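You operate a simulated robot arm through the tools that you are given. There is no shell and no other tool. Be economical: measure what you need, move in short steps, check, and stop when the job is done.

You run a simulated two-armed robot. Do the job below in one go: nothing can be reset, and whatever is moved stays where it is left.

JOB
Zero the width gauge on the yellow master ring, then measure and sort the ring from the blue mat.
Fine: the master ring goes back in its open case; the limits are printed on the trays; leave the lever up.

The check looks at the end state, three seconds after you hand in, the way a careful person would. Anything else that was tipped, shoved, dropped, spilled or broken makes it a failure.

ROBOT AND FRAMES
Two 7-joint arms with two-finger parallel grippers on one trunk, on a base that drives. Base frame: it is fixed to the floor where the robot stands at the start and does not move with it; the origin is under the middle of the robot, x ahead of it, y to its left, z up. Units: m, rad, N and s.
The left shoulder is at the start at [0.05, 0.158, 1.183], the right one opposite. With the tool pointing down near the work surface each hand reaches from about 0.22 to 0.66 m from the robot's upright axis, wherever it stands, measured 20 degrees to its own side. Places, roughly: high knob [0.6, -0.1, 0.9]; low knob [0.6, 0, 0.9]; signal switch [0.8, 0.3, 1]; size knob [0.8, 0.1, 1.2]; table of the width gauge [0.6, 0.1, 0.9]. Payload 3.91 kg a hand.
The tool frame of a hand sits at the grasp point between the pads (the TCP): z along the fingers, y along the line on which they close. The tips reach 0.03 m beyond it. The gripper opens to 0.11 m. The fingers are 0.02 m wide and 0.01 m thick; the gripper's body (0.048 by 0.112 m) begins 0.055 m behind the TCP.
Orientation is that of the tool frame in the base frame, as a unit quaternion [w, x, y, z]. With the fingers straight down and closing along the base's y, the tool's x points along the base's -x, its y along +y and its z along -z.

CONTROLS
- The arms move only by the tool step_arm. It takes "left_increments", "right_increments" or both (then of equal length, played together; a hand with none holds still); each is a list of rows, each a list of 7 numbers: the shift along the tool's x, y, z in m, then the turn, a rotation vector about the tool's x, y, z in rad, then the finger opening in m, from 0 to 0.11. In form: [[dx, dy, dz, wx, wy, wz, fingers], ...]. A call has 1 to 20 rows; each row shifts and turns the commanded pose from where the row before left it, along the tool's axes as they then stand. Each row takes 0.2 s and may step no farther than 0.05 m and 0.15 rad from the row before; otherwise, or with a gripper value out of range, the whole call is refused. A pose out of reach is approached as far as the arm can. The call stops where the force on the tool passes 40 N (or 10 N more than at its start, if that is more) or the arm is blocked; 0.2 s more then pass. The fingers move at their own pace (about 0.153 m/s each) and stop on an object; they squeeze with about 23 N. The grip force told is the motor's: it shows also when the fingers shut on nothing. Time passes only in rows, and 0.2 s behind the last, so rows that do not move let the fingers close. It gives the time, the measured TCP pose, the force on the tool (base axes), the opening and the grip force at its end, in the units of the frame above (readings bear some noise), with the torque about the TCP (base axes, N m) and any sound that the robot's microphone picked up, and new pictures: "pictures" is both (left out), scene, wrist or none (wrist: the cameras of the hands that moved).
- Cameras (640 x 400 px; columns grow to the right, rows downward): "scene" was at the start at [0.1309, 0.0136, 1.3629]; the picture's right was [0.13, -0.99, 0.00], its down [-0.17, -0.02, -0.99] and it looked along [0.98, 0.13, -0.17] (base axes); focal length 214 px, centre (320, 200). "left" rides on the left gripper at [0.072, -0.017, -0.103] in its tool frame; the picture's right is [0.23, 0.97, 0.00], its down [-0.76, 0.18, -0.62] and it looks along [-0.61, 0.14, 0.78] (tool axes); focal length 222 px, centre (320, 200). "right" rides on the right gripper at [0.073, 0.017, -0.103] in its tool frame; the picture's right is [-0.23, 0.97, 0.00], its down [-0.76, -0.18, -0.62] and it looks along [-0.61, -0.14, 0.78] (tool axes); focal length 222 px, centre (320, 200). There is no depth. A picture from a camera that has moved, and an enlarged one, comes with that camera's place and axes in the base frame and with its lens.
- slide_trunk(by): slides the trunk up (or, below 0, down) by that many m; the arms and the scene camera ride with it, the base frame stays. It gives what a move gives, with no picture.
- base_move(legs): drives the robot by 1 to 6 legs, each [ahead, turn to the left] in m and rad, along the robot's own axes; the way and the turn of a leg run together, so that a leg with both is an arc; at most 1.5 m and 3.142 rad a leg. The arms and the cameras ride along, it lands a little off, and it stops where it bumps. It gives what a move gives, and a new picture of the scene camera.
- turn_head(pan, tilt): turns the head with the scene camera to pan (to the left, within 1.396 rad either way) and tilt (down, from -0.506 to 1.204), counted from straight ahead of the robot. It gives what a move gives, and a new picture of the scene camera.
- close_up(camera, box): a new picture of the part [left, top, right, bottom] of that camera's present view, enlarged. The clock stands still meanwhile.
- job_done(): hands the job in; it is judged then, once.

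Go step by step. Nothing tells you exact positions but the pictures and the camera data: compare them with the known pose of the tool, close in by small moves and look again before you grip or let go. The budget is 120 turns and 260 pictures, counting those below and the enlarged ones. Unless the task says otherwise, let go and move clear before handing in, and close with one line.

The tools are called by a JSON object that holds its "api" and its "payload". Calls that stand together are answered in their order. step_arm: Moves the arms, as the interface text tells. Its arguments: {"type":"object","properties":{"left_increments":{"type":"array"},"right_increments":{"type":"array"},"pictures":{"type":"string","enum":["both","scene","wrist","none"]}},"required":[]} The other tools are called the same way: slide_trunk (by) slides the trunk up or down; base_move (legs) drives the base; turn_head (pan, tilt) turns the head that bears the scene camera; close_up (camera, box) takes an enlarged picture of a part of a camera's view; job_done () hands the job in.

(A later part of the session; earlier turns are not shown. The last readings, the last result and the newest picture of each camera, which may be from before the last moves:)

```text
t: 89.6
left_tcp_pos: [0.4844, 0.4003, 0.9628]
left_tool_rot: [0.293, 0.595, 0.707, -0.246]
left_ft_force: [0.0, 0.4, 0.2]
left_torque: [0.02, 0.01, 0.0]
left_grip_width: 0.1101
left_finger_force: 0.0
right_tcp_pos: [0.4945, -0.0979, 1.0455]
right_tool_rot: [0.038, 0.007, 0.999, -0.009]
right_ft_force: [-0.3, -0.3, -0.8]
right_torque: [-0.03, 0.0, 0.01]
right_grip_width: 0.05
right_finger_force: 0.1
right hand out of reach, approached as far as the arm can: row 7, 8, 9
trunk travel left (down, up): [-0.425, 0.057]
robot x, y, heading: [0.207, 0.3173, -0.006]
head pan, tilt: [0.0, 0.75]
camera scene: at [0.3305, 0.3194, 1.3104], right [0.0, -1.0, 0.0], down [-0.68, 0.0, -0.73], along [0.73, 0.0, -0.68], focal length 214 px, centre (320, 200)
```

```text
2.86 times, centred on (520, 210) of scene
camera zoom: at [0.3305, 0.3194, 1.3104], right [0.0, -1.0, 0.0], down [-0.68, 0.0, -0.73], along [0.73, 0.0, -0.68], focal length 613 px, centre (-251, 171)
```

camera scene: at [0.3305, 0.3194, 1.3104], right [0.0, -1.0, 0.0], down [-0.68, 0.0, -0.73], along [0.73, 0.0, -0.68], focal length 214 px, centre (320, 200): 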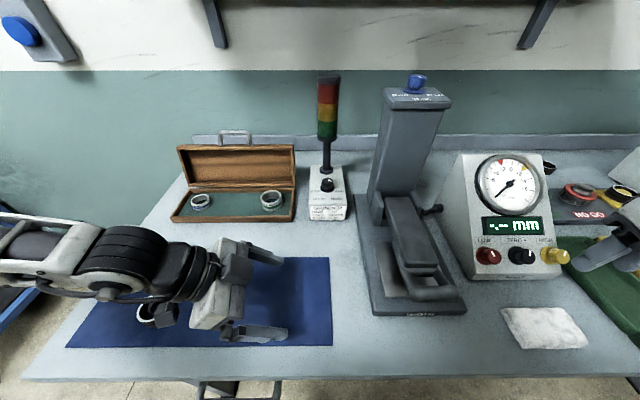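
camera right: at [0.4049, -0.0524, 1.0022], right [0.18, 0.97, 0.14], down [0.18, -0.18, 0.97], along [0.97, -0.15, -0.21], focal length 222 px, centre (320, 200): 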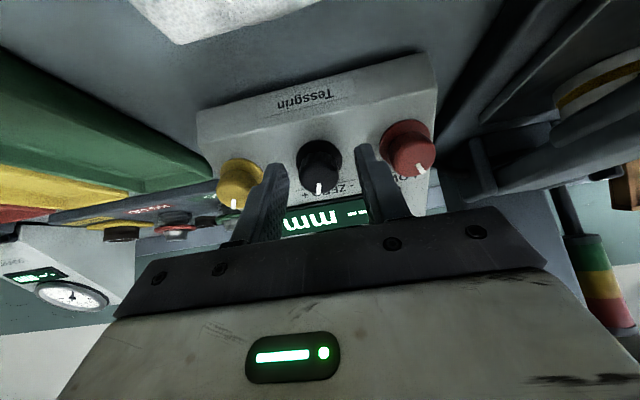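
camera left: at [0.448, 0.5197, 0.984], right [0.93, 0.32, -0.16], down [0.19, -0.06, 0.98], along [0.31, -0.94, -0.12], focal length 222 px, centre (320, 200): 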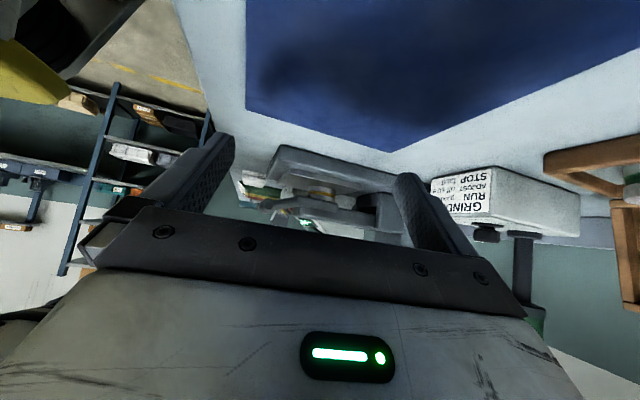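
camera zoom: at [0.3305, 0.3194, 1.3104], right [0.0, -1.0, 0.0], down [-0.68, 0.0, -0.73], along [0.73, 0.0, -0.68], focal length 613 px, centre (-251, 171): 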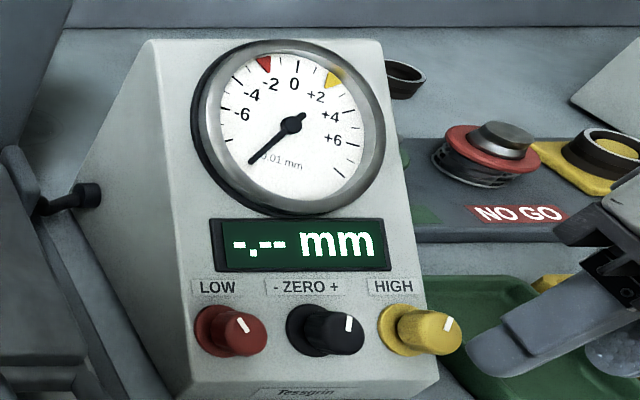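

{"api": "step_arm", "payload": {"right_increments": [[0, 0, -0.045, 0, 0.07, 0, 0.045], [0, 0, -0.04, 0, 0, 0, 0.045], [0, 0, 0, 0, 0, 0.1428, 0.045], [0, 0, 0, 0, 0, 0.1428, 0.045], [0, 0, 0, 0, 0, 0.1428, 0.045], [0, 0, 0, 0, 0, 0.1428, 0.045], [0, 0, 0, 0, 0, 0.1428, 0.045], [0, 0, 0, 0, 0, 0.1428, 0.045], [0, 0, 0, 0, 0, 0.1428, 0.045], [0, 0, 0, 0, 0, 0.1428, 0.045], [0, 0, 0, 0, 0, 0.1428, 0.045], [0, 0, 0, 0, 0, 0.1428, 0.045], [0, 0, 0, 0, 0, 0.1428, 0.045], [0.0464, -0.002, 0, 0, 0, 0, 0.045], [0.0464, -0.002, 0, 0, 0, 0, 0.045], [0.0464, -0.003, 0, 0, 0, 0, 0.045], [0.0464, -0.003, 0, 0, 0, 0, 0.045], [0.0464, -0.0025, 0, 0, 0, 0, 0.045]], "pictures": "wrist"}}

```text
t: 93.4
left_tcp_pos: [0.4846, 0.4014, 0.9624]
left_tool_rot: [0.293, 0.595, 0.707, -0.247]
left_ft_force: [0.5, -0.1, -0.2]
left_torque: [-0.01, -0.01, 0.04]
left_grip_width: 0.1102
left_finger_force: 0.0
right_tcp_pos: [0.4826, 0.1358, 1.1259]
right_tool_rot: [0.008, 0.712, 0.702, -0.002]
right_ft_force: [-0.3, 0.0, -0.4]
right_torque: [-0.02, -0.02, -0.01]
right_grip_width: 0.0449
right_finger_force: 0.1
trunk travel left (down, up): [-0.425, 0.057]
robot x, y, heading: [0.208, 0.3198, -0.005]
head pan, tilt: [0.0, 0.75]
camera right: at [0.4995, 0.2101, 1.2286], right [0.97, -0.24, 0.01], down [-0.19, -0.75, 0.63], along [-0.14, -0.62, -0.77], focal length 222 px, centre (320, 200)
```

right: 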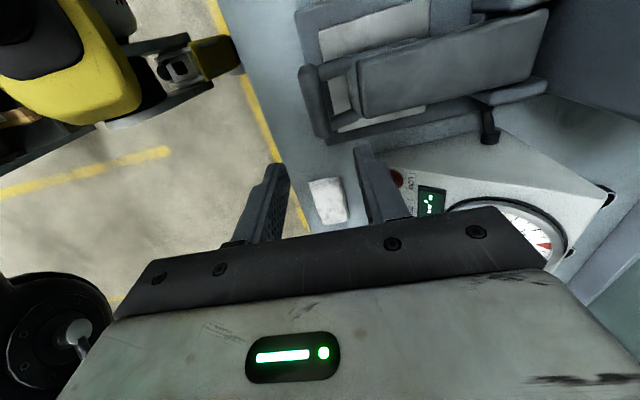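

{"api": "step_arm", "payload": {"right_increments": [[-0.001, -0.001, 0.04, 0, 0, 0, 0.045], [0, 0, 0.045, 0, 0, 0, 0.045], [0, 0, 0.045, 0, 0, 0, 0.045], [0, 0, 0.03, 0, 0, 0, 0.045], [0, 0, 0, 0, 0, 0, 0.0], [0, 0, 0, 0, 0, 0, 0.0], [0, 0.0035, -0.0228, 0, 0, 0, 0.0], [0, 0.0057, -0.0224, 0, 0, 0, 0.0], [0, 0.0079, -0.0217, 0, 0, 0, 0.0], [0, 0.01, -0.0208, 0, 0, 0, 0.0], [0, 0.0121, -0.0197, 0, 0, 0, 0.0], [0, 0.014, -0.0184, 0, 0, 0, 0.0], [0, 0.0157, -0.0169, 0, 0, 0, 0.0], [0, 0.0174, -0.0152, 0, 0, 0, 0.0], [0, 0.0188, -0.0134, 0, 0, 0, 0.0], [0, 0.02, -0.0115, 0, 0, 0, 0.0], [0, 0.0211, -0.0094, 0, 0, 0, 0.0]], "pictures": "scene"}}

```text
t: 97.0
left_tcp_pos: [0.486, 0.4011, 0.9627]
left_tool_rot: [0.292, 0.595, 0.707, -0.247]
left_ft_force: [-0.1, -0.5, 0.7]
left_torque: [0.03, -0.01, 0.01]
left_grip_width: 0.11
left_finger_force: 0.0
right_tcp_pos: [0.6266, 0.1326, 1.1585]
right_tool_rot: [0.007, 0.712, 0.702, -0.005]
right_ft_force: [5.9, 2.1, -20.6]
right_torque: [0.41, 0.18, 0.89]
right_grip_width: 0.0236
right_finger_force: 45.0
trunk travel left (down, up): [-0.425, 0.057]
robot x, y, heading: [0.2073, 0.3214, -0.002]
head pan, tilt: [0.0, 0.75]
camera scene: at [0.3324, 0.3191, 1.31], right [0.0, -1.0, 0.0], down [-0.68, 0.0, -0.73], along [0.73, 0.0, -0.68], focal length 214 px, centre (320, 200)
```

scene: 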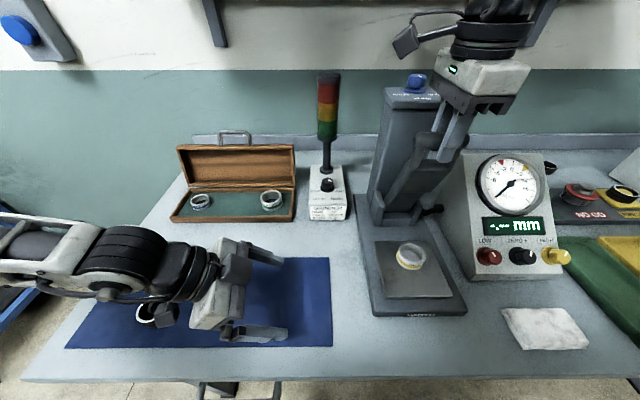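

{"api": "step_arm", "payload": {"right_increments": [[0, 0.012, -0.006, 0, 0, 0, 0.0], [0, 0.011, -0.004, 0, 0, 0, 0.0], [0, 0.0085, -0.003, 0, 0, 0, 0.0], [0, 0, 0, 0, 0, 0, 0.042], [0, 0, 0, 0, 0, 0, 0.045], [0, 0, -0.03, 0, 0, 0, 0.045], [0, 0, -0.045, 0, 0, 0, 0.045], [0, 0, -0.02, 0, 0, 0, 0.045]], "pictures": "both"}}

{"api": "close_up", "payload": {"camera": "scene", "box": [355, 110, 475, 310]}}

{"api": "close_up", "payload": {"camera": "scene", "box": [370, 230, 466, 310]}}

{"api": "close_up", "payload": {"camera": "scene", "box": [376, 110, 470, 220]}}

```text
t: 98.8
left_tcp_pos: [0.4838, 0.3992, 0.9639]
left_tool_rot: [0.293, 0.595, 0.707, -0.246]
left_ft_force: [0.4, 0.2, -0.5]
left_torque: [0.02, -0.01, -0.01]
left_grip_width: 0.1102
left_finger_force: 0.0
right_tcp_pos: [0.6558, 0.1314, 1.2667]
right_tool_rot: [0.008, 0.713, 0.701, -0.004]
right_ft_force: [-0.5, -0.8, 0.1]
right_torque: [0.01, -0.03, -0.03]
right_grip_width: 0.0451
right_finger_force: 0.1
right hand out of reach, approached as far as the arm can: row 8
trunk travel left (down, up): [-0.425, 0.057]
robot x, y, heading: [0.2098, 0.3172, -0.007]
head pan, tilt: [0.0, 0.75]
camera scene: at [0.3298, 0.3193, 1.3105], right [0.0, -1.0, 0.0], down [-0.68, 0.0, -0.73], along [0.73, 0.0, -0.68], focal length 214 px, centre (320, 200)
camera right: at [0.6723, 0.2047, 1.3682], right [0.97, -0.24, 0.01], down [-0.2, -0.75, 0.63], along [-0.14, -0.62, -0.77], focal length 222 px, centre (320, 200)
```

scene: 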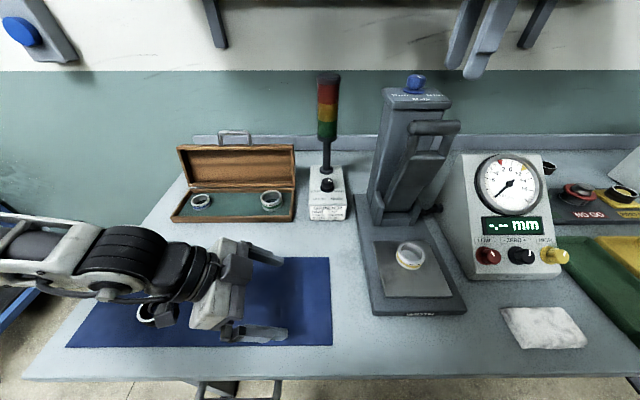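
right: 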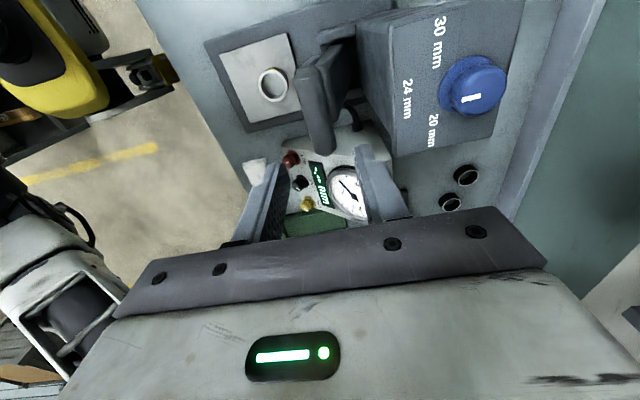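

```text
2.00 times, centred on (415, 210) of scene
camera zoom: at [0.3298, 0.3193, 1.3105], right [0.0, -1.0, 0.0], down [-0.68, 0.0, -0.73], along [0.73, 0.0, -0.68], focal length 429 px, centre (130, 180)
```

zoom: 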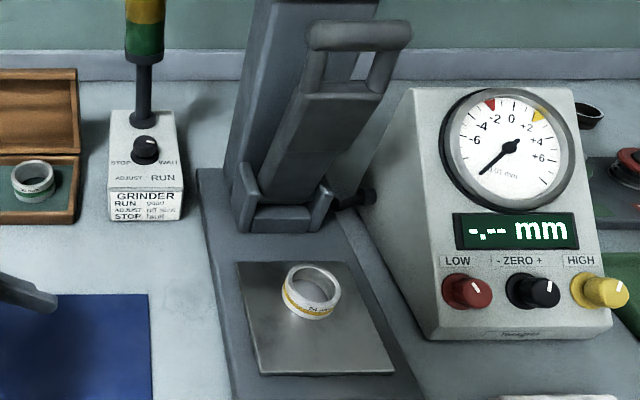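

```text
5.00 times, centred on (418, 270) of scene
camera zoom: at [0.3298, 0.3193, 1.3105], right [0.0, -1.0, 0.0], down [-0.68, 0.0, -0.73], along [0.73, 0.0, -0.68], focal length 1072 px, centre (-170, -150)
```

zoom: 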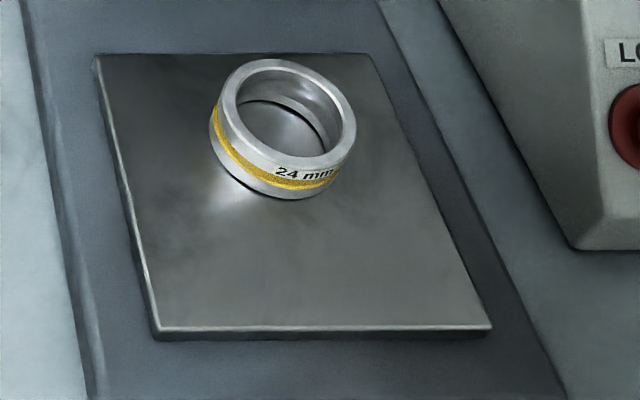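

```text
3.64 times, centred on (423, 165) of scene
camera zoom: at [0.3298, 0.3193, 1.3105], right [0.0, -1.0, 0.0], down [-0.68, 0.0, -0.73], along [0.73, 0.0, -0.68], focal length 780 px, centre (-54, 327)
```

zoom: 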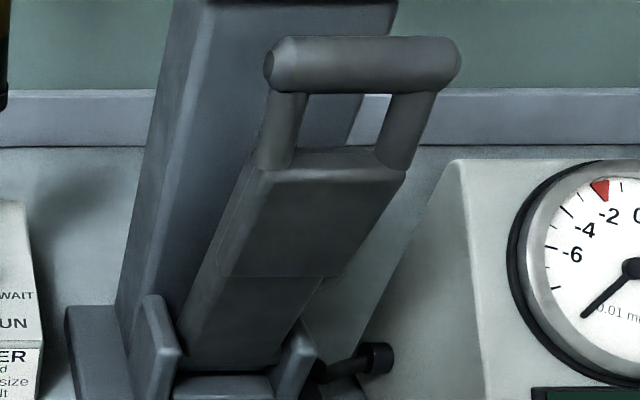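

Now it is clear: the ring stands about 18 mm too far back and 8 mm too far right of the table's centre (plate centre ≈ (0.560, 0.137), ring ≈ (0.578, 0.129)). I withdraw the right hand and bring the left hand upright to re-centre the ring.

{"api": "step_arm", "payload": {"left_increments": [[-0.0281, 0, -0.0285, 0, 0, 0, 0.09], [-0.0281, 0, -0.0285, 0, 0, 0, 0.09], [-0.0281, 0, -0.0285, 0, 0, 0, 0.09], [0, 0, 0, 0, 0.15, 0, 0.09], [0, 0, 0, 0, 0.15, 0, 0.09], [0, 0, 0, 0, 0.15, 0, 0.09], [0, 0, 0, 0, 0.15, 0, 0.09], [0, 0, 0, 0, 0.15, 0, 0.09], [0, 0, 0, 0, 0.03, 0, 0.09], [0, 0, 0, 0, 0, -0.14, 0.09], [0, 0, 0, 0, 0, -0.14, 0.09], [0, 0, 0, 0, 0, -0.14, 0.09], [0, 0, 0, 0, 0, -0.14, 0.09], [0, 0, 0, 0, 0, -0.14, 0.09], [0, 0, 0, 0, 0, -0.14, 0.09], [0, 0, 0, 0, 0, -0.14, 0.09], [0, 0, 0, 0, 0, -0.14, 0.09], [0, 0, 0, 0, 0, -0.14, 0.09], [0, 0, 0, 0, 0, -0.14, 0.09]], "right_increments": [[0, -0.045, 0, 0, 0, 0, 0.045], [0, -0.045, 0, 0, 0, 0, 0.045], [-0.045, 0, 0, 0, 0, 0, 0.045], [-0.045, 0, 0, 0, 0, 0, 0.045], [-0.045, 0, 0, 0, 0, 0, 0.045], [-0.045, 0, 0, 0, 0, 0, 0.045], [-0.045, 0, 0, 0, 0, 0, 0.045], [-0.035, 0, 0, 0, 0, 0, 0.045], [0, 0, 0, 0, 0, 0, 0.045], [0, 0, 0, 0, 0, 0, 0.045], [0, 0, 0, 0, 0, 0, 0.045], [0, 0, 0, 0, 0, 0, 0.045], [0, 0, 0, 0, 0, 0, 0.045], [0, 0, 0, 0, 0, 0, 0.045], [0, 0, 0, 0, 0, 0, 0.045], [0, 0, 0, 0, 0, 0, 0.045], [0, 0, 0, 0, 0, 0, 0.045], [0, 0, 0, 0, 0, 0, 0.045], [0, 0, 0, 0, 0, 0, 0.045]], "pictures": "scene"}}

```text
t: 102.8
left_tcp_pos: [0.4982, 0.3801, 1.0289]
left_tool_rot: [0.002, -0.001, 1.0, -0.002]
left_ft_force: [-0.3, 0.3, 0.3]
left_torque: [-0.01, 0.0, 0.0]
left_grip_width: 0.0902
left_finger_force: 0.0
left hand out of reach, approached as far as the arm can: row 1, 2, 3
right_tcp_pos: [0.5578, -0.1289, 1.2704]
right_tool_rot: [0.009, 0.713, 0.701, -0.003]
right_ft_force: [-0.3, -0.2, 0.2]
right_torque: [-0.01, 0.0, 0.01]
right_grip_width: 0.0451
right_finger_force: 0.0
trunk travel left (down, up): [-0.425, 0.057]
robot x, y, heading: [0.2079, 0.3173, -0.003]
head pan, tilt: [0.0, 0.75]
camera scene: at [0.33, 0.3195, 1.3105], right [0.0, -1.0, 0.0], down [-0.68, 0.0, -0.73], along [0.73, 0.0, -0.68], focal length 214 px, centre (320, 200)
```

scene: 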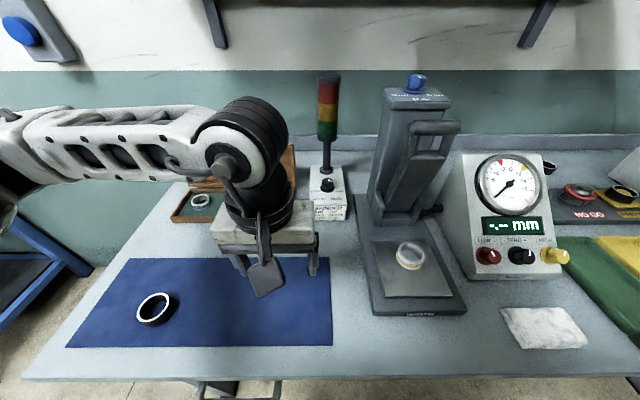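

{"api": "step_arm", "payload": {"left_increments": [[0, 0, -0.045, 0, 0, 0, 0.08], [-0.0128, -0.0417, 0, 0, 0, 0, 0.08], [-0.0128, -0.0417, 0, 0, 0, 0, 0.08], [-0.0128, -0.0417, 0, 0, 0, 0, 0.08], [-0.0128, -0.0417, 0, 0, 0, 0, 0.08], [-0.0128, -0.0417, 0, 0, 0, 0, 0.08], [-0.0128, -0.0417, 0, 0, 0, 0, 0.08], [0, 0, 0.04, 0, 0, 0, 0.08], [0, 0, 0.035, 0, 0, 0, 0.08], [0, 0, 0, 0, 0, 0, 0.08]], "pictures": "wrist"}}

{"api": "close_up", "payload": {"camera": "scene", "box": [360, 200, 480, 310]}}

```text
t: 105.0
left_tcp_pos: [0.5762, 0.1303, 1.0011]
left_tool_rot: [0.001, -0.001, 1.0, -0.003]
left_ft_force: [1.1, 0.0, 0.3]
left_torque: [0.0, -0.03, -0.05]
left_grip_width: 0.0799
left_finger_force: 0.0
right_tcp_pos: [0.5589, -0.1281, 1.2704]
right_tool_rot: [0.009, 0.712, 0.702, -0.003]
right_ft_force: [1.3, 0.6, -0.4]
right_torque: [-0.02, -0.02, 0.02]
right_grip_width: 0.0449
right_finger_force: 0.1
trunk travel left (down, up): [-0.425, 0.057]
robot x, y, heading: [0.2076, 0.3197, -0.003]
head pan, tilt: [0.0, 0.75]
camera left: at [0.5048, 0.1134, 1.1015], right [-0.23, 0.97, -0.01], down [0.76, 0.18, 0.63], along [0.61, 0.14, -0.78], focal length 222 px, centre (320, 200)
```

left: 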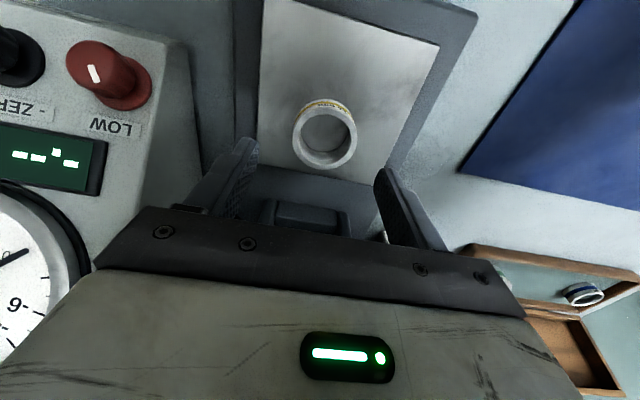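

```text
3.64 times, centred on (420, 255) of scene
camera zoom: at [0.33, 0.3196, 1.3105], right [0.0, -1.0, 0.0], down [-0.68, 0.0, -0.73], along [0.73, 0.0, -0.68], focal length 780 px, centre (-44, 0)
```

zoom: 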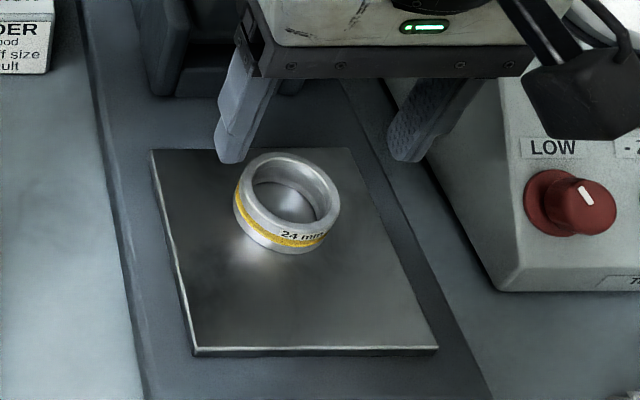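

I descend on the ring, grip, lift a few mm and shift it by (−15, +5) mm.

{"api": "step_arm", "payload": {"left_increments": [[0, 0.001, 0.03, 0, 0, 0, 0.08], [0, 0, 0.022, 0, 0, 0, 0.08], [0, 0, 0, 0, 0, 0, 0.06], [0, 0, 0, 0, 0, 0, 0.04], [0, 0, 0, 0, 0, 0, 0.04], [0, 0, -0.008, 0, 0, 0, 0.04], [0.0075, 0.0025, 0, 0, 0, 0, 0.04], [0.0075, 0.0025, 0, 0, 0, 0, 0.04], [0, 0, 0, 0, 0, 0, 0.04]], "pictures": "wrist"}}

{"api": "close_up", "payload": {"camera": "scene", "box": [360, 200, 480, 310]}}

```text
t: 107.0
left_tcp_pos: [0.5612, 0.1372, 0.9554]
left_tool_rot: [0.002, 0.0, 1.0, -0.003]
left_ft_force: [0.4, 0.0, -1.2]
left_torque: [0.01, -0.04, 0.03]
left_grip_width: 0.0516
left_finger_force: 23.0
right_tcp_pos: [0.5589, -0.1276, 1.2711]
right_tool_rot: [0.009, 0.712, 0.702, -0.002]
right_ft_force: [0.4, 0.0, 0.5]
right_torque: [0.03, -0.04, 0.0]
right_grip_width: 0.0449
right_finger_force: 0.0
trunk travel left (down, up): [-0.425, 0.057]
robot x, y, heading: [0.2087, 0.3192, -0.005]
head pan, tilt: [0.0, 0.75]
camera left: at [0.4896, 0.1197, 1.0585], right [-0.23, 0.97, -0.01], down [0.76, 0.18, 0.62], along [0.61, 0.14, -0.78], focal length 222 px, centre (320, 200)
```

left: 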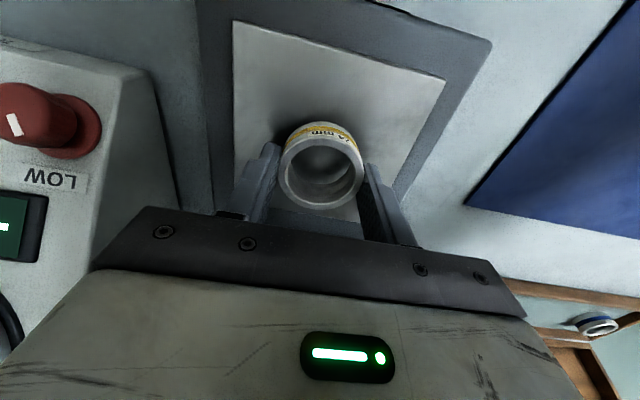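

```text
3.64 times, centred on (420, 255) of scene
camera zoom: at [0.3301, 0.3194, 1.3105], right [0.0, -1.0, 0.0], down [-0.68, 0.0, -0.73], along [0.73, 0.0, -0.68], focal length 780 px, centre (-44, 0)
```

zoom: 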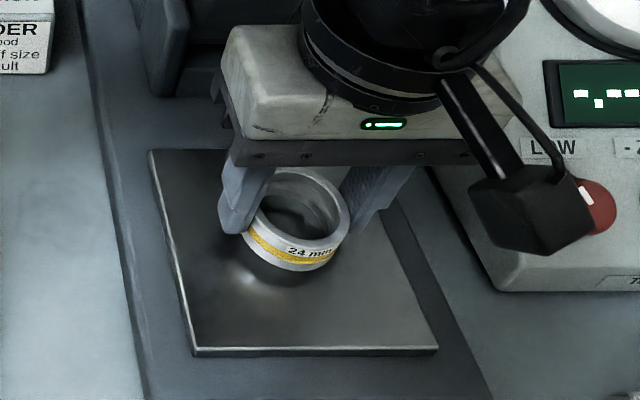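

{"api": "step_arm", "payload": {"left_increments": [[0, 0.002, 0.006, 0, 0, 0, 0.04], [0, 0, 0.003, 0, 0, 0, 0.04], [0, 0, 0, 0, 0, 0, 0.04], [0, 0, 0, 0, 0, 0, 0.06], [0, 0, 0, 0, 0, 0, 0.08], [0, 0, -0.03, 0, 0, 0, 0.08], [0, 0, -0.045, 0, 0, 0, 0.08], [0, 0, -0.045, 0, 0, 0, 0.08], [0.01, 0.045, 0, 0, 0, 0, 0.08], [0.01, 0.045, 0, 0, 0, 0, 0.08], [0.01, 0.045, 0, 0, 0, 0, 0.08], [0.01, 0.045, 0, 0, 0, 0, 0.08], [0, 0.045, 0, 0, 0, 0, 0.08], [0, 0.045, 0, 0, 0, 0, 0.08]], "pictures": "none"}}

{"api": "close_up", "payload": {"camera": "scene", "box": [370, 230, 466, 310]}}

```text
t: 110.0
left_tcp_pos: [0.5202, 0.4079, 1.0676]
left_tool_rot: [0.002, 0.0, 1.0, -0.003]
left_ft_force: [0.3, -0.2, -0.1]
left_torque: [-0.03, 0.0, -0.02]
left_grip_width: 0.08
left_finger_force: 0.0
right_tcp_pos: [0.5586, -0.1264, 1.27]
right_tool_rot: [0.008, 0.712, 0.702, -0.002]
right_ft_force: [0.5, 0.1, 0.0]
right_torque: [0.0, 0.01, 0.02]
right_grip_width: 0.045
right_finger_force: 0.1
trunk travel left (down, up): [-0.425, 0.057]
robot x, y, heading: [0.2054, 0.3187, -0.0]
head pan, tilt: [0.0, 0.75]
```

```text
5.00 times, centred on (418, 270) of scene
camera zoom: at [0.3298, 0.3204, 1.3106], right [0.0, -1.0, 0.0], down [-0.68, 0.0, -0.73], along [0.73, 0.0, -0.68], focal length 1072 px, centre (-170, -150)
```

zoom: 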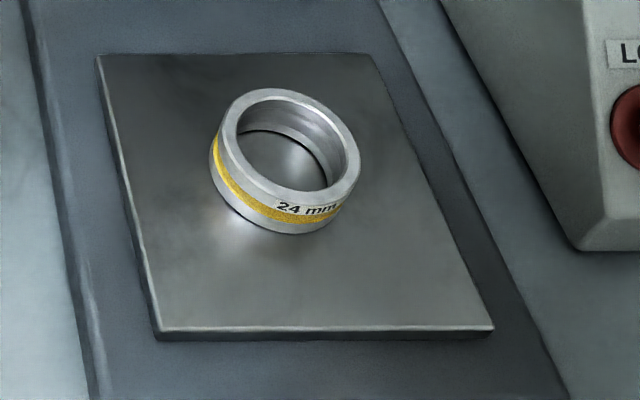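

The ring now stands centred. The right hand goes back to the lever bar.

{"api": "step_arm", "payload": {"right_increments": [[0.0437, 0.0168, 0.0027, 0, 0, 0, 0.044], [0.0437, 0.0168, 0.0027, 0, 0, 0, 0.044], [0.0437, 0.0168, 0.0027, 0, 0, 0, 0.044], [0.0437, 0.0168, 0.0027, 0, 0, 0, 0.044], [0.0437, 0.0168, 0.0027, 0, 0, 0, 0.044], [0.0437, 0.0168, 0.0027, 0, 0, 0, 0.044], [0, 0, 0.04, 0, 0, 0, 0.044], [0, 0, 0.039, 0, 0, 0, 0.044], [0, 0, 0, 0, 0, 0, 0.0], [0, 0, 0, 0, 0, 0, 0.0]], "pictures": "wrist"}}

```text
t: 112.2
left_tcp_pos: [0.5189, 0.4052, 1.0675]
left_tool_rot: [0.003, -0.001, 1.0, -0.003]
left_ft_force: [0.3, -0.6, -0.7]
left_torque: [0.0, 0.03, -0.01]
left_grip_width: 0.0798
left_finger_force: 0.1
right_tcp_pos: [0.6571, 0.1298, 1.1697]
right_tool_rot: [0.007, 0.71, 0.704, -0.004]
right_ft_force: [-26.7, -0.3, -0.9]
right_torque: [0.15, 0.29, 0.92]
right_grip_width: 0.0235
right_finger_force: 44.9
right hand out of reach, approached as far as the arm can: row 6
trunk travel left (down, up): [-0.425, 0.057]
robot x, y, heading: [0.2054, 0.3167, -0.004]
head pan, tilt: [0.0, 0.75]
camera right: at [0.6745, 0.2045, 1.2733], right [0.97, -0.24, 0.01], down [-0.19, -0.75, 0.64], along [-0.15, -0.62, -0.77], focal length 222 px, centre (320, 200)
```

right: 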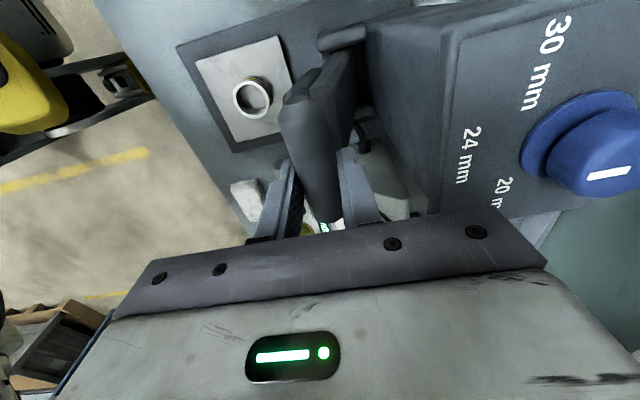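

{"api": "step_arm", "payload": {"right_increments": [[0, -0.006, 0, 0, 0, 0, 0.0], [0, -0.0222, 0.0064, 0, 0, 0, 0.0], [0, -0.0215, 0.0086, 0, 0, 0, 0.0], [0, -0.0205, 0.0107, 0, 0, 0, 0.0], [0, -0.0193, 0.0127, 0, 0, 0, 0.0], [0, -0.018, 0.0145, 0, 0, 0, 0.0], [0, -0.0164, 0.0163, 0, 0, 0, 0.0], [0, -0.0147, 0.0178, 0, 0, 0, 0.0], [0, -0.0129, 0.0192, 0, 0, 0, 0.0], [0, -0.0109, 0.0204, 0, 0, 0, 0.0], [0, -0.0088, 0.0214, 0, 0, 0, 0.0], [0, -0.0073, 0.0219, 0, 0, 0, 0.0], [0, -0.004, 0.018, 0, 0, 0, 0.0], [0, 0, 0, 0, 0, 0, 0.0]], "pictures": "none"}}

```text
t: 115.2
left_tcp_pos: [0.5201, 0.4058, 1.065]
left_tool_rot: [0.002, 0.0, 1.0, -0.003]
left_ft_force: [-0.3, -1.0, 0.0]
left_torque: [0.01, 0.0, 0.03]
left_grip_width: 0.0801
left_finger_force: 0.1
right_tcp_pos: [0.4828, 0.13, 0.9806]
right_tool_rot: [0.008, 0.712, 0.702, -0.003]
right_ft_force: [-4.2, -2.9, -1.7]
right_torque: [-0.19, -0.06, 0.96]
right_grip_width: 0.0236
right_finger_force: 45.6
trunk travel left (down, up): [-0.425, 0.057]
robot x, y, heading: [0.207, 0.3168, -0.006]
head pan, tilt: [0.0, 0.75]
```

{"api": "step_arm", "payload": {"right_increments": [[0, 0, 0.004, 0, 0, 0, 0.0], [0, 0, 0.004, 0, 0, 0, 0.0], [0, 0, 0.003, 0, 0, 0, 0.0], [0, 0, 0.003, 0, 0, 0, 0.0], [0, 0, 0.003, 0, 0, 0, 0.0], [0, 0, 0, 0, 0, 0, 0.0]], "pictures": "none"}}

{"api": "close_up", "payload": {"camera": "scene", "box": [440, 140, 600, 280]}}

```text
t: 116.6
left_tcp_pos: [0.5194, 0.408, 1.0669]
left_tool_rot: [0.002, -0.002, 1.0, -0.003]
left_ft_force: [0.1, 0.2, 0.1]
left_torque: [0.03, 0.03, -0.03]
left_grip_width: 0.08
left_finger_force: 0.1
right_tcp_pos: [0.4814, 0.1306, 0.9658]
right_tool_rot: [0.007, 0.712, 0.702, -0.003]
right_ft_force: [-17.5, 7.0, -0.6]
right_torque: [0.06, -0.13, 0.81]
right_grip_width: 0.0237
right_finger_force: 45.1
trunk travel left (down, up): [-0.425, 0.057]
robot x, y, heading: [0.2095, 0.3203, 0.0]
head pan, tilt: [0.0, 0.75]
```

```text
2.86 times, centred on (520, 210) of scene
camera zoom: at [0.3281, 0.3204, 1.3107], right [0.0, -1.0, 0.0], down [-0.68, 0.0, -0.73], along [0.73, 0.0, -0.68], focal length 613 px, centre (-251, 171)
```

zoom: 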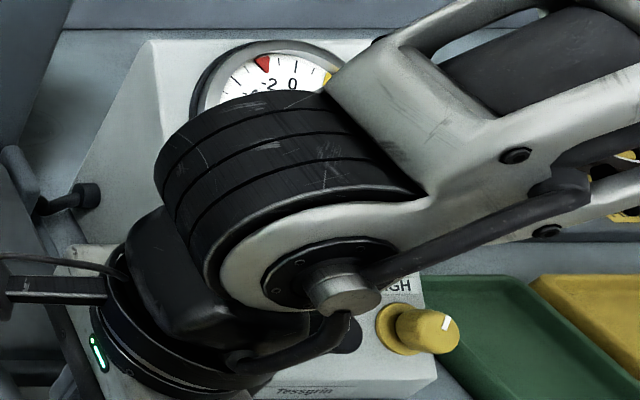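

Already lower than before without contact. I lower further until it rests.

{"api": "step_arm", "payload": {"right_increments": [[0, -0.003, 0.003, 0, 0, 0, 0.0], [0, 0, 0.003, 0, 0, 0, 0.0], [0, 0, 0.003, 0, 0, 0, 0.0], [0, 0, 0.003, 0, 0, 0, 0.0], [0, 0, 0, 0, 0, 0, 0.0]], "pictures": "none"}}

```text
t: 117.8
left_tcp_pos: [0.5196, 0.4067, 1.0669]
left_tool_rot: [0.002, -0.001, 1.0, -0.004]
left_ft_force: [-0.3, -1.4, -0.2]
left_torque: [-0.01, -0.02, 0.02]
left_grip_width: 0.0799
left_finger_force: 0.0
right_tcp_pos: [0.4797, 0.1301, 0.9541]
right_tool_rot: [0.011, 0.712, 0.702, 0.001]
right_ft_force: [-2.4, 2.2, 38.1]
right_torque: [-0.05, -0.06, 0.9]
right_grip_width: 0.0241
right_finger_force: 45.6
trunk travel left (down, up): [-0.425, 0.057]
robot x, y, heading: [0.2057, 0.3198, -0.001]
head pan, tilt: [0.0, 0.75]
```

Contact at z ≈ 0.954. I release and withdraw to see the reading.

{"api": "step_arm", "payload": {"right_increments": [[0, 0, -0.002, 0, 0, 0, 0.035], [0, 0, 0, 0, 0, 0, 0.044], [0, 0, -0.02, 0, 0, 0, 0.044], [0, 0, -0.04, 0, 0, 0, 0.044], [0, 0, -0.045, 0, 0, 0, 0.044], [0, 0, -0.045, 0, 0, 0, 0.044], [-0.045, 0, -0.02, 0, 0, 0, 0.044], [-0.045, -0.01, 0, 0, 0, 0, 0.044], [-0.045, -0.01, 0, 0, 0, 0, 0.044], [-0.045, -0.01, 0, 0, 0, 0, 0.044]], "pictures": "scene"}}

{"api": "close_up", "payload": {"camera": "scene", "box": [440, 140, 600, 280]}}

```text
t: 120.0
left_tcp_pos: [0.5173, 0.4083, 1.067]
left_tool_rot: [0.004, -0.001, 1.0, -0.004]
left_ft_force: [-0.9, 1.7, 1.2]
left_torque: [-0.06, -0.07, 0.04]
left_grip_width: 0.0798
left_finger_force: 0.0
right_tcp_pos: [0.4413, -0.0469, 1.1304]
right_tool_rot: [0.011, 0.711, 0.703, -0.003]
right_ft_force: [-0.5, -0.1, -0.3]
right_torque: [0.0, -0.06, -0.02]
right_grip_width: 0.044
right_finger_force: 0.0
trunk travel left (down, up): [-0.425, 0.057]
robot x, y, heading: [0.2087, 0.3209, -0.0]
head pan, tilt: [0.0, 0.75]
camera scene: at [0.3267, 0.3213, 1.311], right [0.0, -1.0, 0.0], down [-0.68, 0.0, -0.73], along [0.73, 0.0, -0.68], focal length 214 px, centre (320, 200)
```

scene: 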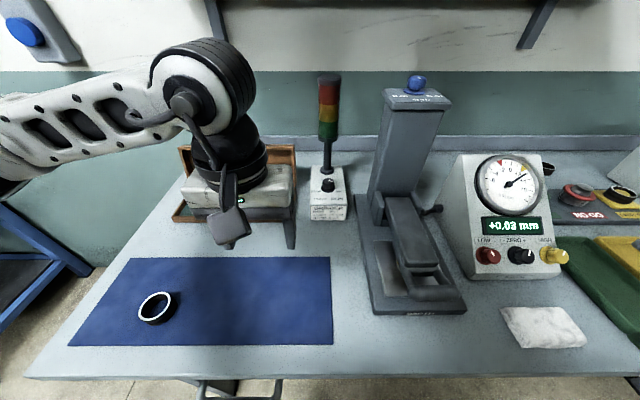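

```text
2.86 times, centred on (520, 210) of scene
camera zoom: at [0.3267, 0.3213, 1.311], right [0.0, -1.0, 0.0], down [-0.68, 0.0, -0.73], along [0.73, 0.0, -0.68], focal length 613 px, centre (-251, 171)
```

zoom: 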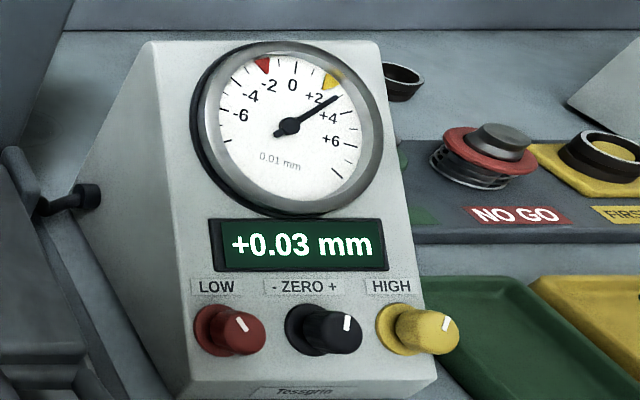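

The display now reads +0.03. I bring the right hand to the ZERO knob again.

{"api": "step_arm", "payload": {"right_increments": [[-0.015, 0.025, 0, 0, 0, 0, 0.05], [-0.01, 0.03, 0, 0, 0, 0, 0.05], [0, 0, 0, 0, 0, -0.1428, 0.05], [0, 0, 0, 0, 0, -0.1428, 0.05], [0, 0, 0, 0, 0, -0.1428, 0.05], [0, 0, 0, 0, 0, -0.1428, 0.05], [0, 0, 0, 0, 0, -0.1428, 0.05], [0, 0, 0, 0, 0, -0.1428, 0.05], [0, 0, 0, 0, 0, -0.1428, 0.05], [0, 0, 0, 0, 0, -0.1428, 0.05], [0, 0, 0, 0, 0, -0.1428, 0.05], [0, 0, 0, 0, 0, -0.1428, 0.05], [0, 0, 0, 0, 0, -0.1428, 0.05], [0, 0, 0, 0, -0.14, 0, 0.05], [0, 0, 0, 0, -0.14, 0, 0.05], [0, 0, 0, 0, -0.14, 0, 0.05], [0, 0, 0, 0, -0.14, 0, 0.05], [0, 0, 0, 0, -0.14, 0, 0.05]], "pictures": "none"}}

```text
t: 123.8
left_tcp_pos: [0.52, 0.4063, 1.0656]
left_tool_rot: [0.002, -0.001, 1.0, -0.002]
left_ft_force: [-0.3, 0.1, 0.5]
left_torque: [0.0, 0.03, -0.02]
left_grip_width: 0.08
left_finger_force: 0.0
right_tcp_pos: [0.4989, -0.0733, 1.1285]
right_tool_rot: [0.348, 0.003, 0.938, -0.009]
right_ft_force: [-0.2, -0.8, 0.8]
right_torque: [-0.01, -0.01, 0.0]
right_grip_width: 0.0498
right_finger_force: 0.0
trunk travel left (down, up): [-0.425, 0.057]
robot x, y, heading: [0.2059, 0.3193, -0.002]
head pan, tilt: [0.0, 0.75]
```

{"api": "step_arm", "payload": {"right_increments": [[0.0216, 0, 0.0334, 0, 0, 0, 0.05], [0.0216, 0, 0.0334, 0, 0, 0, 0.05], [0.0216, 0, 0.0334, 0, 0, 0, 0.05], [0, 0, 0, 0, 0, -0.14, 0.05], [0, 0, 0, 0, 0, -0.14, 0.05], [0, 0, 0, 0, 0, -0.14, 0.05], [0, 0, 0, 0, 0, 0, 0.05]], "pictures": "none"}}

{"api": "close_up", "payload": {"camera": "right", "box": [200, 60, 440, 210]}}

{"api": "close_up", "payload": {"camera": "scene", "box": [460, 200, 600, 290]}}

```text
t: 125.4
left_tcp_pos: [0.5213, 0.4064, 1.0666]
left_tool_rot: [0.002, -0.001, 1.0, -0.004]
left_ft_force: [-0.3, -0.4, -0.4]
left_torque: [-0.06, -0.01, -0.01]
left_grip_width: 0.08
left_finger_force: 0.0
right_tcp_pos: [0.5202, -0.0797, 1.0109]
right_tool_rot: [0.337, -0.193, 0.918, -0.081]
right_ft_force: [0.0, -0.6, 0.1]
right_torque: [0.01, -0.02, 0.0]
right_grip_width: 0.0499
right_finger_force: 0.1
right hand out of reach, approached as far as the arm can: row 1
trunk travel left (down, up): [-0.425, 0.057]
robot x, y, heading: [0.2091, 0.3213, -0.0]
head pan, tilt: [0.0, 0.75]
```

```text
2.67 times, centred on (320, 135) of right
camera zoom: at [0.3973, -0.0909, 1.0423], right [-0.13, 0.98, -0.14], down [0.18, 0.16, 0.97], along [0.97, 0.1, -0.2], focal length 592 px, centre (320, 373)
```

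zoom: 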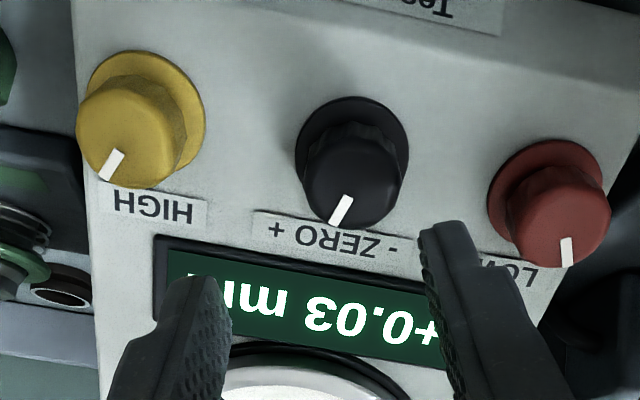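

```text
4.44 times, centred on (530, 245) of scene
camera zoom: at [0.33, 0.3195, 1.3105], right [0.0, -1.0, 0.0], down [-0.68, 0.0, -0.73], along [0.73, 0.0, -0.68], focal length 953 px, centre (-613, 0)
```

zoom: 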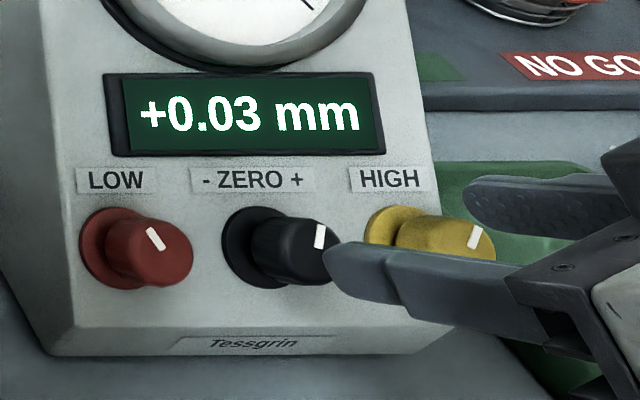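

{"api": "step_arm", "payload": {"right_increments": [[0.002, 0.009, 0.003, 0, 0, 0, 0.05], [0, 0, 0.02, 0, 0, 0, 0.05], [0, 0, 0.014, 0, 0, 0, 0.05], [0, 0, 0, 0, 0, 0, 0.05]], "pictures": "none"}}

{"api": "close_up", "payload": {"camera": "right", "box": [220, 80, 420, 205]}}

{"api": "close_up", "payload": {"camera": "scene", "box": [460, 200, 600, 290]}}

```text
t: 126.4
left_tcp_pos: [0.521, 0.4053, 1.0657]
left_tool_rot: [0.002, 0.0, 1.0, -0.003]
left_ft_force: [-0.4, 0.2, 0.0]
left_torque: [0.03, 0.02, -0.01]
left_grip_width: 0.0802
left_finger_force: 0.0
right_tcp_pos: [0.542, -0.0781, 0.9781]
right_tool_rot: [0.338, -0.191, 0.918, -0.082]
right_ft_force: [0.0, 0.3, -0.8]
right_torque: [0.02, -0.01, -0.01]
right_grip_width: 0.0501
right_finger_force: 0.3
right hand out of reach, approached as far as the arm can: row 1
trunk travel left (down, up): [-0.425, 0.057]
robot x, y, heading: [0.2106, 0.3198, -0.004]
head pan, tilt: [0.0, 0.75]
```

```text
3.20 times, centred on (320, 142) of right
camera zoom: at [0.4197, -0.0882, 1.0099], right [-0.13, 0.98, -0.14], down [0.18, 0.16, 0.97], along [0.98, 0.1, -0.2], focal length 711 px, centre (320, 384)
```

zoom: 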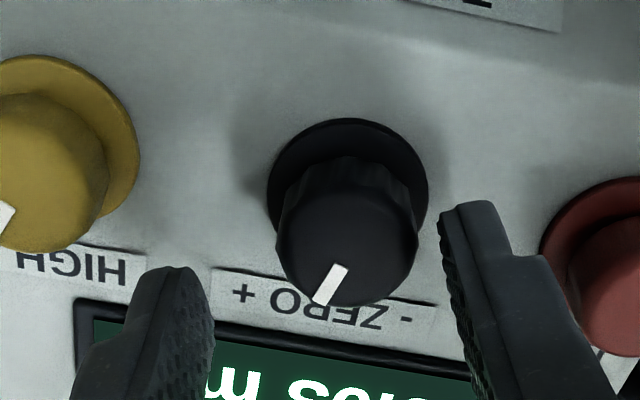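

```text
4.44 times, centred on (530, 245) of scene
camera zoom: at [0.33, 0.3195, 1.3105], right [0.0, -1.0, 0.0], down [-0.68, 0.0, -0.73], along [0.73, 0.0, -0.68], focal length 953 px, centre (-613, 0)
```

zoom: 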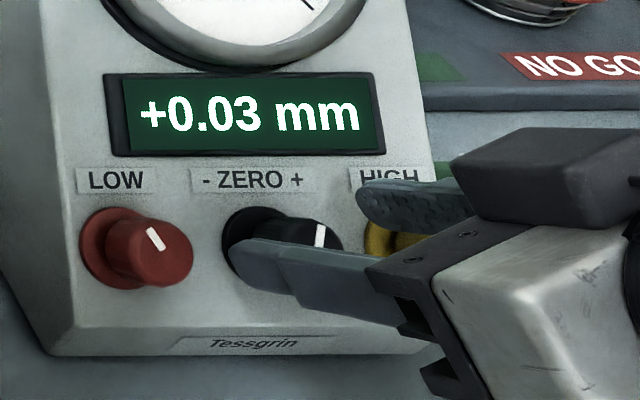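

{"api": "step_arm", "payload": {"right_increments": [[-0.001, 0.006, 0, 0, 0, 0, 0.05], [0, 0, 0.007, 0, 0, 0, 0.05], [0, 0, 0, 0, 0, 0, 0.02], [0, 0, 0, 0, 0, 0, 0.02]], "pictures": "none"}}

{"api": "close_up", "payload": {"camera": "right", "box": [220, 80, 420, 205]}}

```text
t: 127.4
left_tcp_pos: [0.521, 0.4067, 1.0656]
left_tool_rot: [0.002, -0.001, 1.0, -0.002]
left_ft_force: [0.2, -0.1, -0.1]
left_torque: [-0.02, 0.01, -0.03]
left_grip_width: 0.08
left_finger_force: 0.2
right_tcp_pos: [0.5453, -0.0709, 0.9716]
right_tool_rot: [0.337, -0.192, 0.918, -0.081]
right_ft_force: [-2.8, 3.7, -3.6]
right_torque: [0.6, 0.33, 0.44]
right_grip_width: 0.0279
right_finger_force: 44.8
trunk travel left (down, up): [-0.425, 0.057]
robot x, y, heading: [0.2131, 0.316, -0.002]
head pan, tilt: [0.0, 0.75]
```

```text
3.20 times, centred on (320, 142) of right
camera zoom: at [0.4223, -0.0821, 1.0034], right [-0.13, 0.98, -0.14], down [0.18, 0.16, 0.97], along [0.97, 0.1, -0.2], focal length 711 px, centre (320, 384)
```

zoom: 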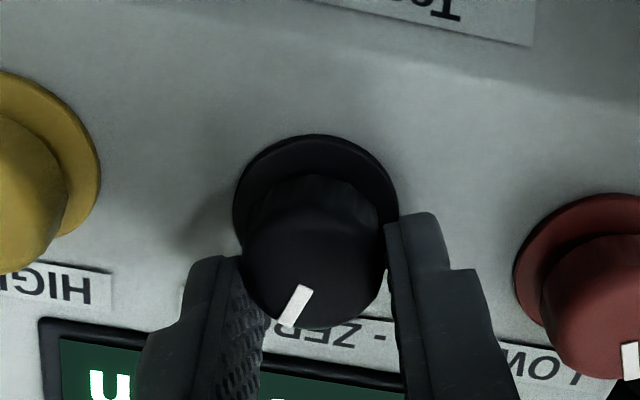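

Gripped. I turn clockwise by 0.5 rad and read.

{"api": "step_arm", "payload": {"right_increments": [[0, 0, 0, 0, 0, 0.1, 0.02], [0, 0, 0, 0, 0, 0.1, 0.02], [0, 0, 0, 0, 0, 0.1, 0.02], [0, 0, 0, 0, 0, 0.1, 0.02], [0, 0, 0, 0, 0, 0.1, 0.02], [0, 0, 0, 0, 0, 0, 0.02]], "pictures": "none"}}

{"api": "close_up", "payload": {"camera": "scene", "box": [440, 140, 600, 280]}}

```text
t: 128.8
left_tcp_pos: [0.5205, 0.4056, 1.0665]
left_tool_rot: [0.002, -0.001, 1.0, -0.004]
left_ft_force: [0.6, 0.8, 0.2]
left_torque: [-0.01, 0.02, 0.02]
left_grip_width: 0.0803
left_finger_force: 0.1
right_tcp_pos: [0.5459, -0.0733, 0.9714]
right_tool_rot: [0.348, 0.043, 0.937, 0.002]
right_ft_force: [-4.6, -8.8, 7.7]
right_torque: [0.2, 0.68, 0.16]
right_grip_width: 0.0279
right_finger_force: 44.8
trunk travel left (down, up): [-0.425, 0.057]
robot x, y, heading: [0.2087, 0.3204, -0.002]
head pan, tilt: [0.0, 0.75]
```

```text
2.86 times, centred on (520, 210) of scene
camera zoom: at [0.3292, 0.3188, 1.3107], right [0.0, -1.0, 0.0], down [-0.68, 0.0, -0.73], along [0.73, 0.0, -0.68], focal length 613 px, centre (-251, 171)
```

zoom: 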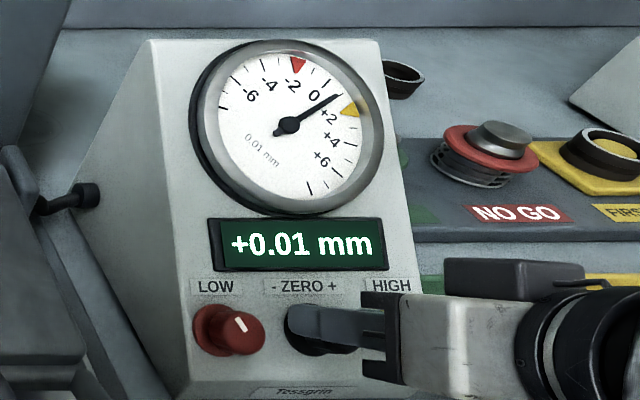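

{"api": "step_arm", "payload": {"right_increments": [[0, 0, 0, 0, 0, 0.1, 0.02], [0, 0, 0, 0, 0, 0.1, 0.02], [0, 0, 0, 0, 0, 0.03, 0.02], [0, 0, 0, 0, 0, 0, 0.02]], "pictures": "none"}}

{"api": "close_up", "payload": {"camera": "scene", "box": [465, 145, 565, 240]}}

```text
t: 129.8
left_tcp_pos: [0.5209, 0.4038, 1.0672]
left_tool_rot: [0.002, -0.001, 1.0, -0.002]
left_ft_force: [0.7, 0.7, 0.8]
left_torque: [-0.02, 0.01, 0.02]
left_grip_width: 0.0797
left_finger_force: 0.0
right_tcp_pos: [0.5449, -0.0745, 0.9717]
right_tool_rot: [0.345, 0.151, 0.925, 0.042]
right_ft_force: [-4.1, -20.0, 12.5]
right_torque: [-0.13, -0.3, 0.05]
right_grip_width: 0.0275
right_finger_force: 45.5
trunk travel left (down, up): [-0.425, 0.057]
robot x, y, heading: [0.2081, 0.3199, -0.001]
head pan, tilt: [0.0, 0.75]
```

```text
4.21 times, centred on (515, 192) of scene
camera zoom: at [0.3288, 0.3179, 1.3107], right [0.0, -1.0, 0.0], down [-0.68, 0.0, -0.73], along [0.73, 0.0, -0.68], focal length 903 px, centre (-501, 232)
```

zoom: 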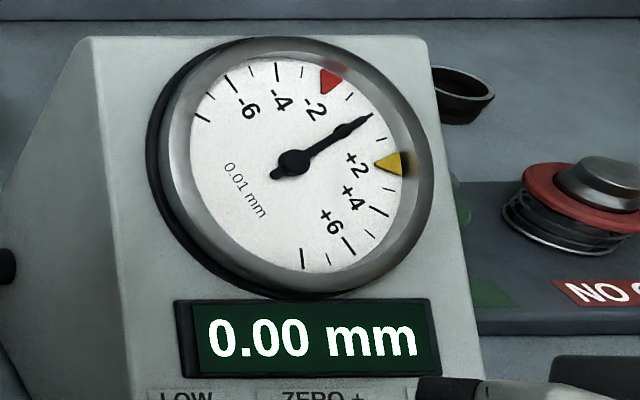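

It reads 0.00. I let go, back off along the axis and check that it stays.

{"api": "step_arm", "payload": {"right_increments": [[0, 0, 0, 0, 0, 0, 0.05], [0, 0, 0, 0, 0, 0, 0.05], [0, 0, -0.02, 0, 0, 0, 0.05], [0, 0, -0.045, 0, 0, 0, 0.05], [0, 0, -0.045, 0, 0, 0, 0.05], [0, 0, 0, 0, 0, -0.15, 0.05], [0, 0, 0, 0, 0, -0.15, 0.05], [0, 0, 0, 0, 0.14, 0, 0.05], [0, 0, 0, 0, 0.14, 0, 0.05], [0, 0, 0, 0, 0.14, 0, 0.05], [0, 0, 0, 0, 0.14, 0, 0.05], [0, 0, 0, 0, 0.14, 0, 0.05]], "pictures": "none"}}

{"api": "close_up", "payload": {"camera": "scene", "box": [440, 140, 600, 280]}}

```text
t: 132.4
left_tcp_pos: [0.5214, 0.4061, 1.0655]
left_tool_rot: [0.002, -0.001, 1.0, -0.002]
left_ft_force: [0.0, -1.0, -0.7]
left_torque: [0.0, -0.01, -0.01]
left_grip_width: 0.08
left_finger_force: 0.1
right_tcp_pos: [0.4994, -0.0922, 1.0484]
right_tool_rot: [0.004, 0.011, 1.0, -0.005]
right_ft_force: [-0.6, -0.1, 0.0]
right_torque: [0.03, -0.02, 0.0]
right_grip_width: 0.0503
right_finger_force: 0.1
right hand out of reach, approached as far as the arm can: row 4, 5
trunk travel left (down, up): [-0.425, 0.057]
robot x, y, heading: [0.2059, 0.3159, -0.003]
head pan, tilt: [0.0, 0.75]
```

```text
2.86 times, centred on (520, 210) of scene
camera zoom: at [0.3304, 0.3192, 1.3105], right [0.0, -1.0, 0.0], down [-0.68, 0.0, -0.73], along [0.73, 0.0, -0.68], focal length 613 px, centre (-251, 171)
```

zoom: 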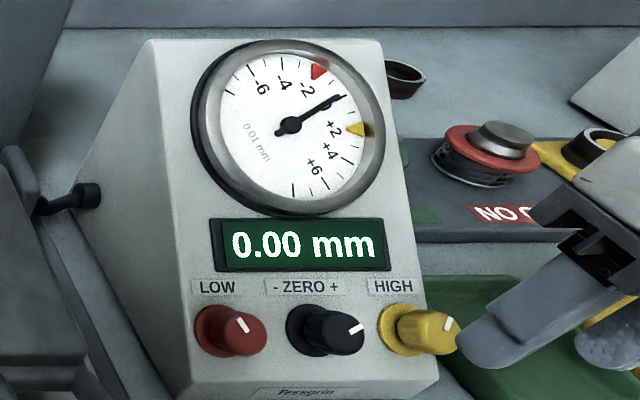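

Zeroed. Next the right hand goes to raise the lever again.

{"api": "step_arm", "payload": {"right_increments": [[0, 0, -0.045, 0, 0, 0, 0.045], [0, 0, -0.04, 0, 0, 0, 0.045], [0, 0, 0, 0, 0, 0.1428, 0.045], [0, 0, 0, 0, 0, 0.1428, 0.045], [0, 0, 0, 0, 0, 0.1428, 0.045], [0, 0, 0, 0, 0, 0.1428, 0.045], [0, 0, 0, 0, 0, 0.1428, 0.045], [0, 0, 0, 0, 0, 0.1428, 0.045], [0, 0, 0, 0, 0, 0.1428, 0.045], [0, 0, 0, 0, 0, 0.1428, 0.045], [0, 0, 0, 0, 0, 0.1428, 0.045], [0, 0, 0, 0, 0, 0.1428, 0.045], [0, 0, 0, 0, 0, 0.1428, 0.045], [0.045, -0.0036, 0, 0, 0, 0, 0.045], [0.045, -0.0036, 0, 0, 0, 0, 0.045], [0.045, -0.0036, 0, 0, 0, 0, 0.045], [0.045, -0.0036, 0, 0, 0, 0, 0.045], [0.045, -0.0036, 0, 0, 0, 0, 0.045], [0, 0, 0.045, 0, 0, 0, 0.045], [0, 0, 0.04, 0, 0, 0, 0.045]], "pictures": "wrist"}}

```text
t: 136.6
left_tcp_pos: [0.5214, 0.4066, 1.0659]
left_tool_rot: [0.002, -0.001, 1.0, -0.003]
left_ft_force: [-0.7, -0.6, 0.2]
left_torque: [0.0, 0.01, -0.01]
left_grip_width: 0.0801
left_finger_force: 0.1
right_tcp_pos: [0.4835, 0.1354, 1.0449]
right_tool_rot: [0.006, 0.715, 0.699, -0.001]
right_ft_force: [0.0, 1.2, 1.0]
right_torque: [0.0, 0.0, -0.01]
right_grip_width: 0.045
right_finger_force: 0.1
trunk travel left (down, up): [-0.425, 0.057]
robot x, y, heading: [0.2094, 0.3215, -0.003]
head pan, tilt: [0.0, 0.75]
camera right: at [0.502, 0.209, 1.1478], right [0.97, -0.25, 0.01], down [-0.2, -0.75, 0.63], along [-0.15, -0.61, -0.78], focal length 222 px, centre (320, 200)
```

right: 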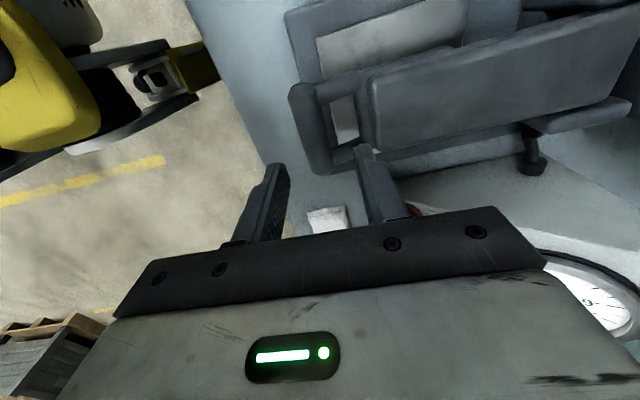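

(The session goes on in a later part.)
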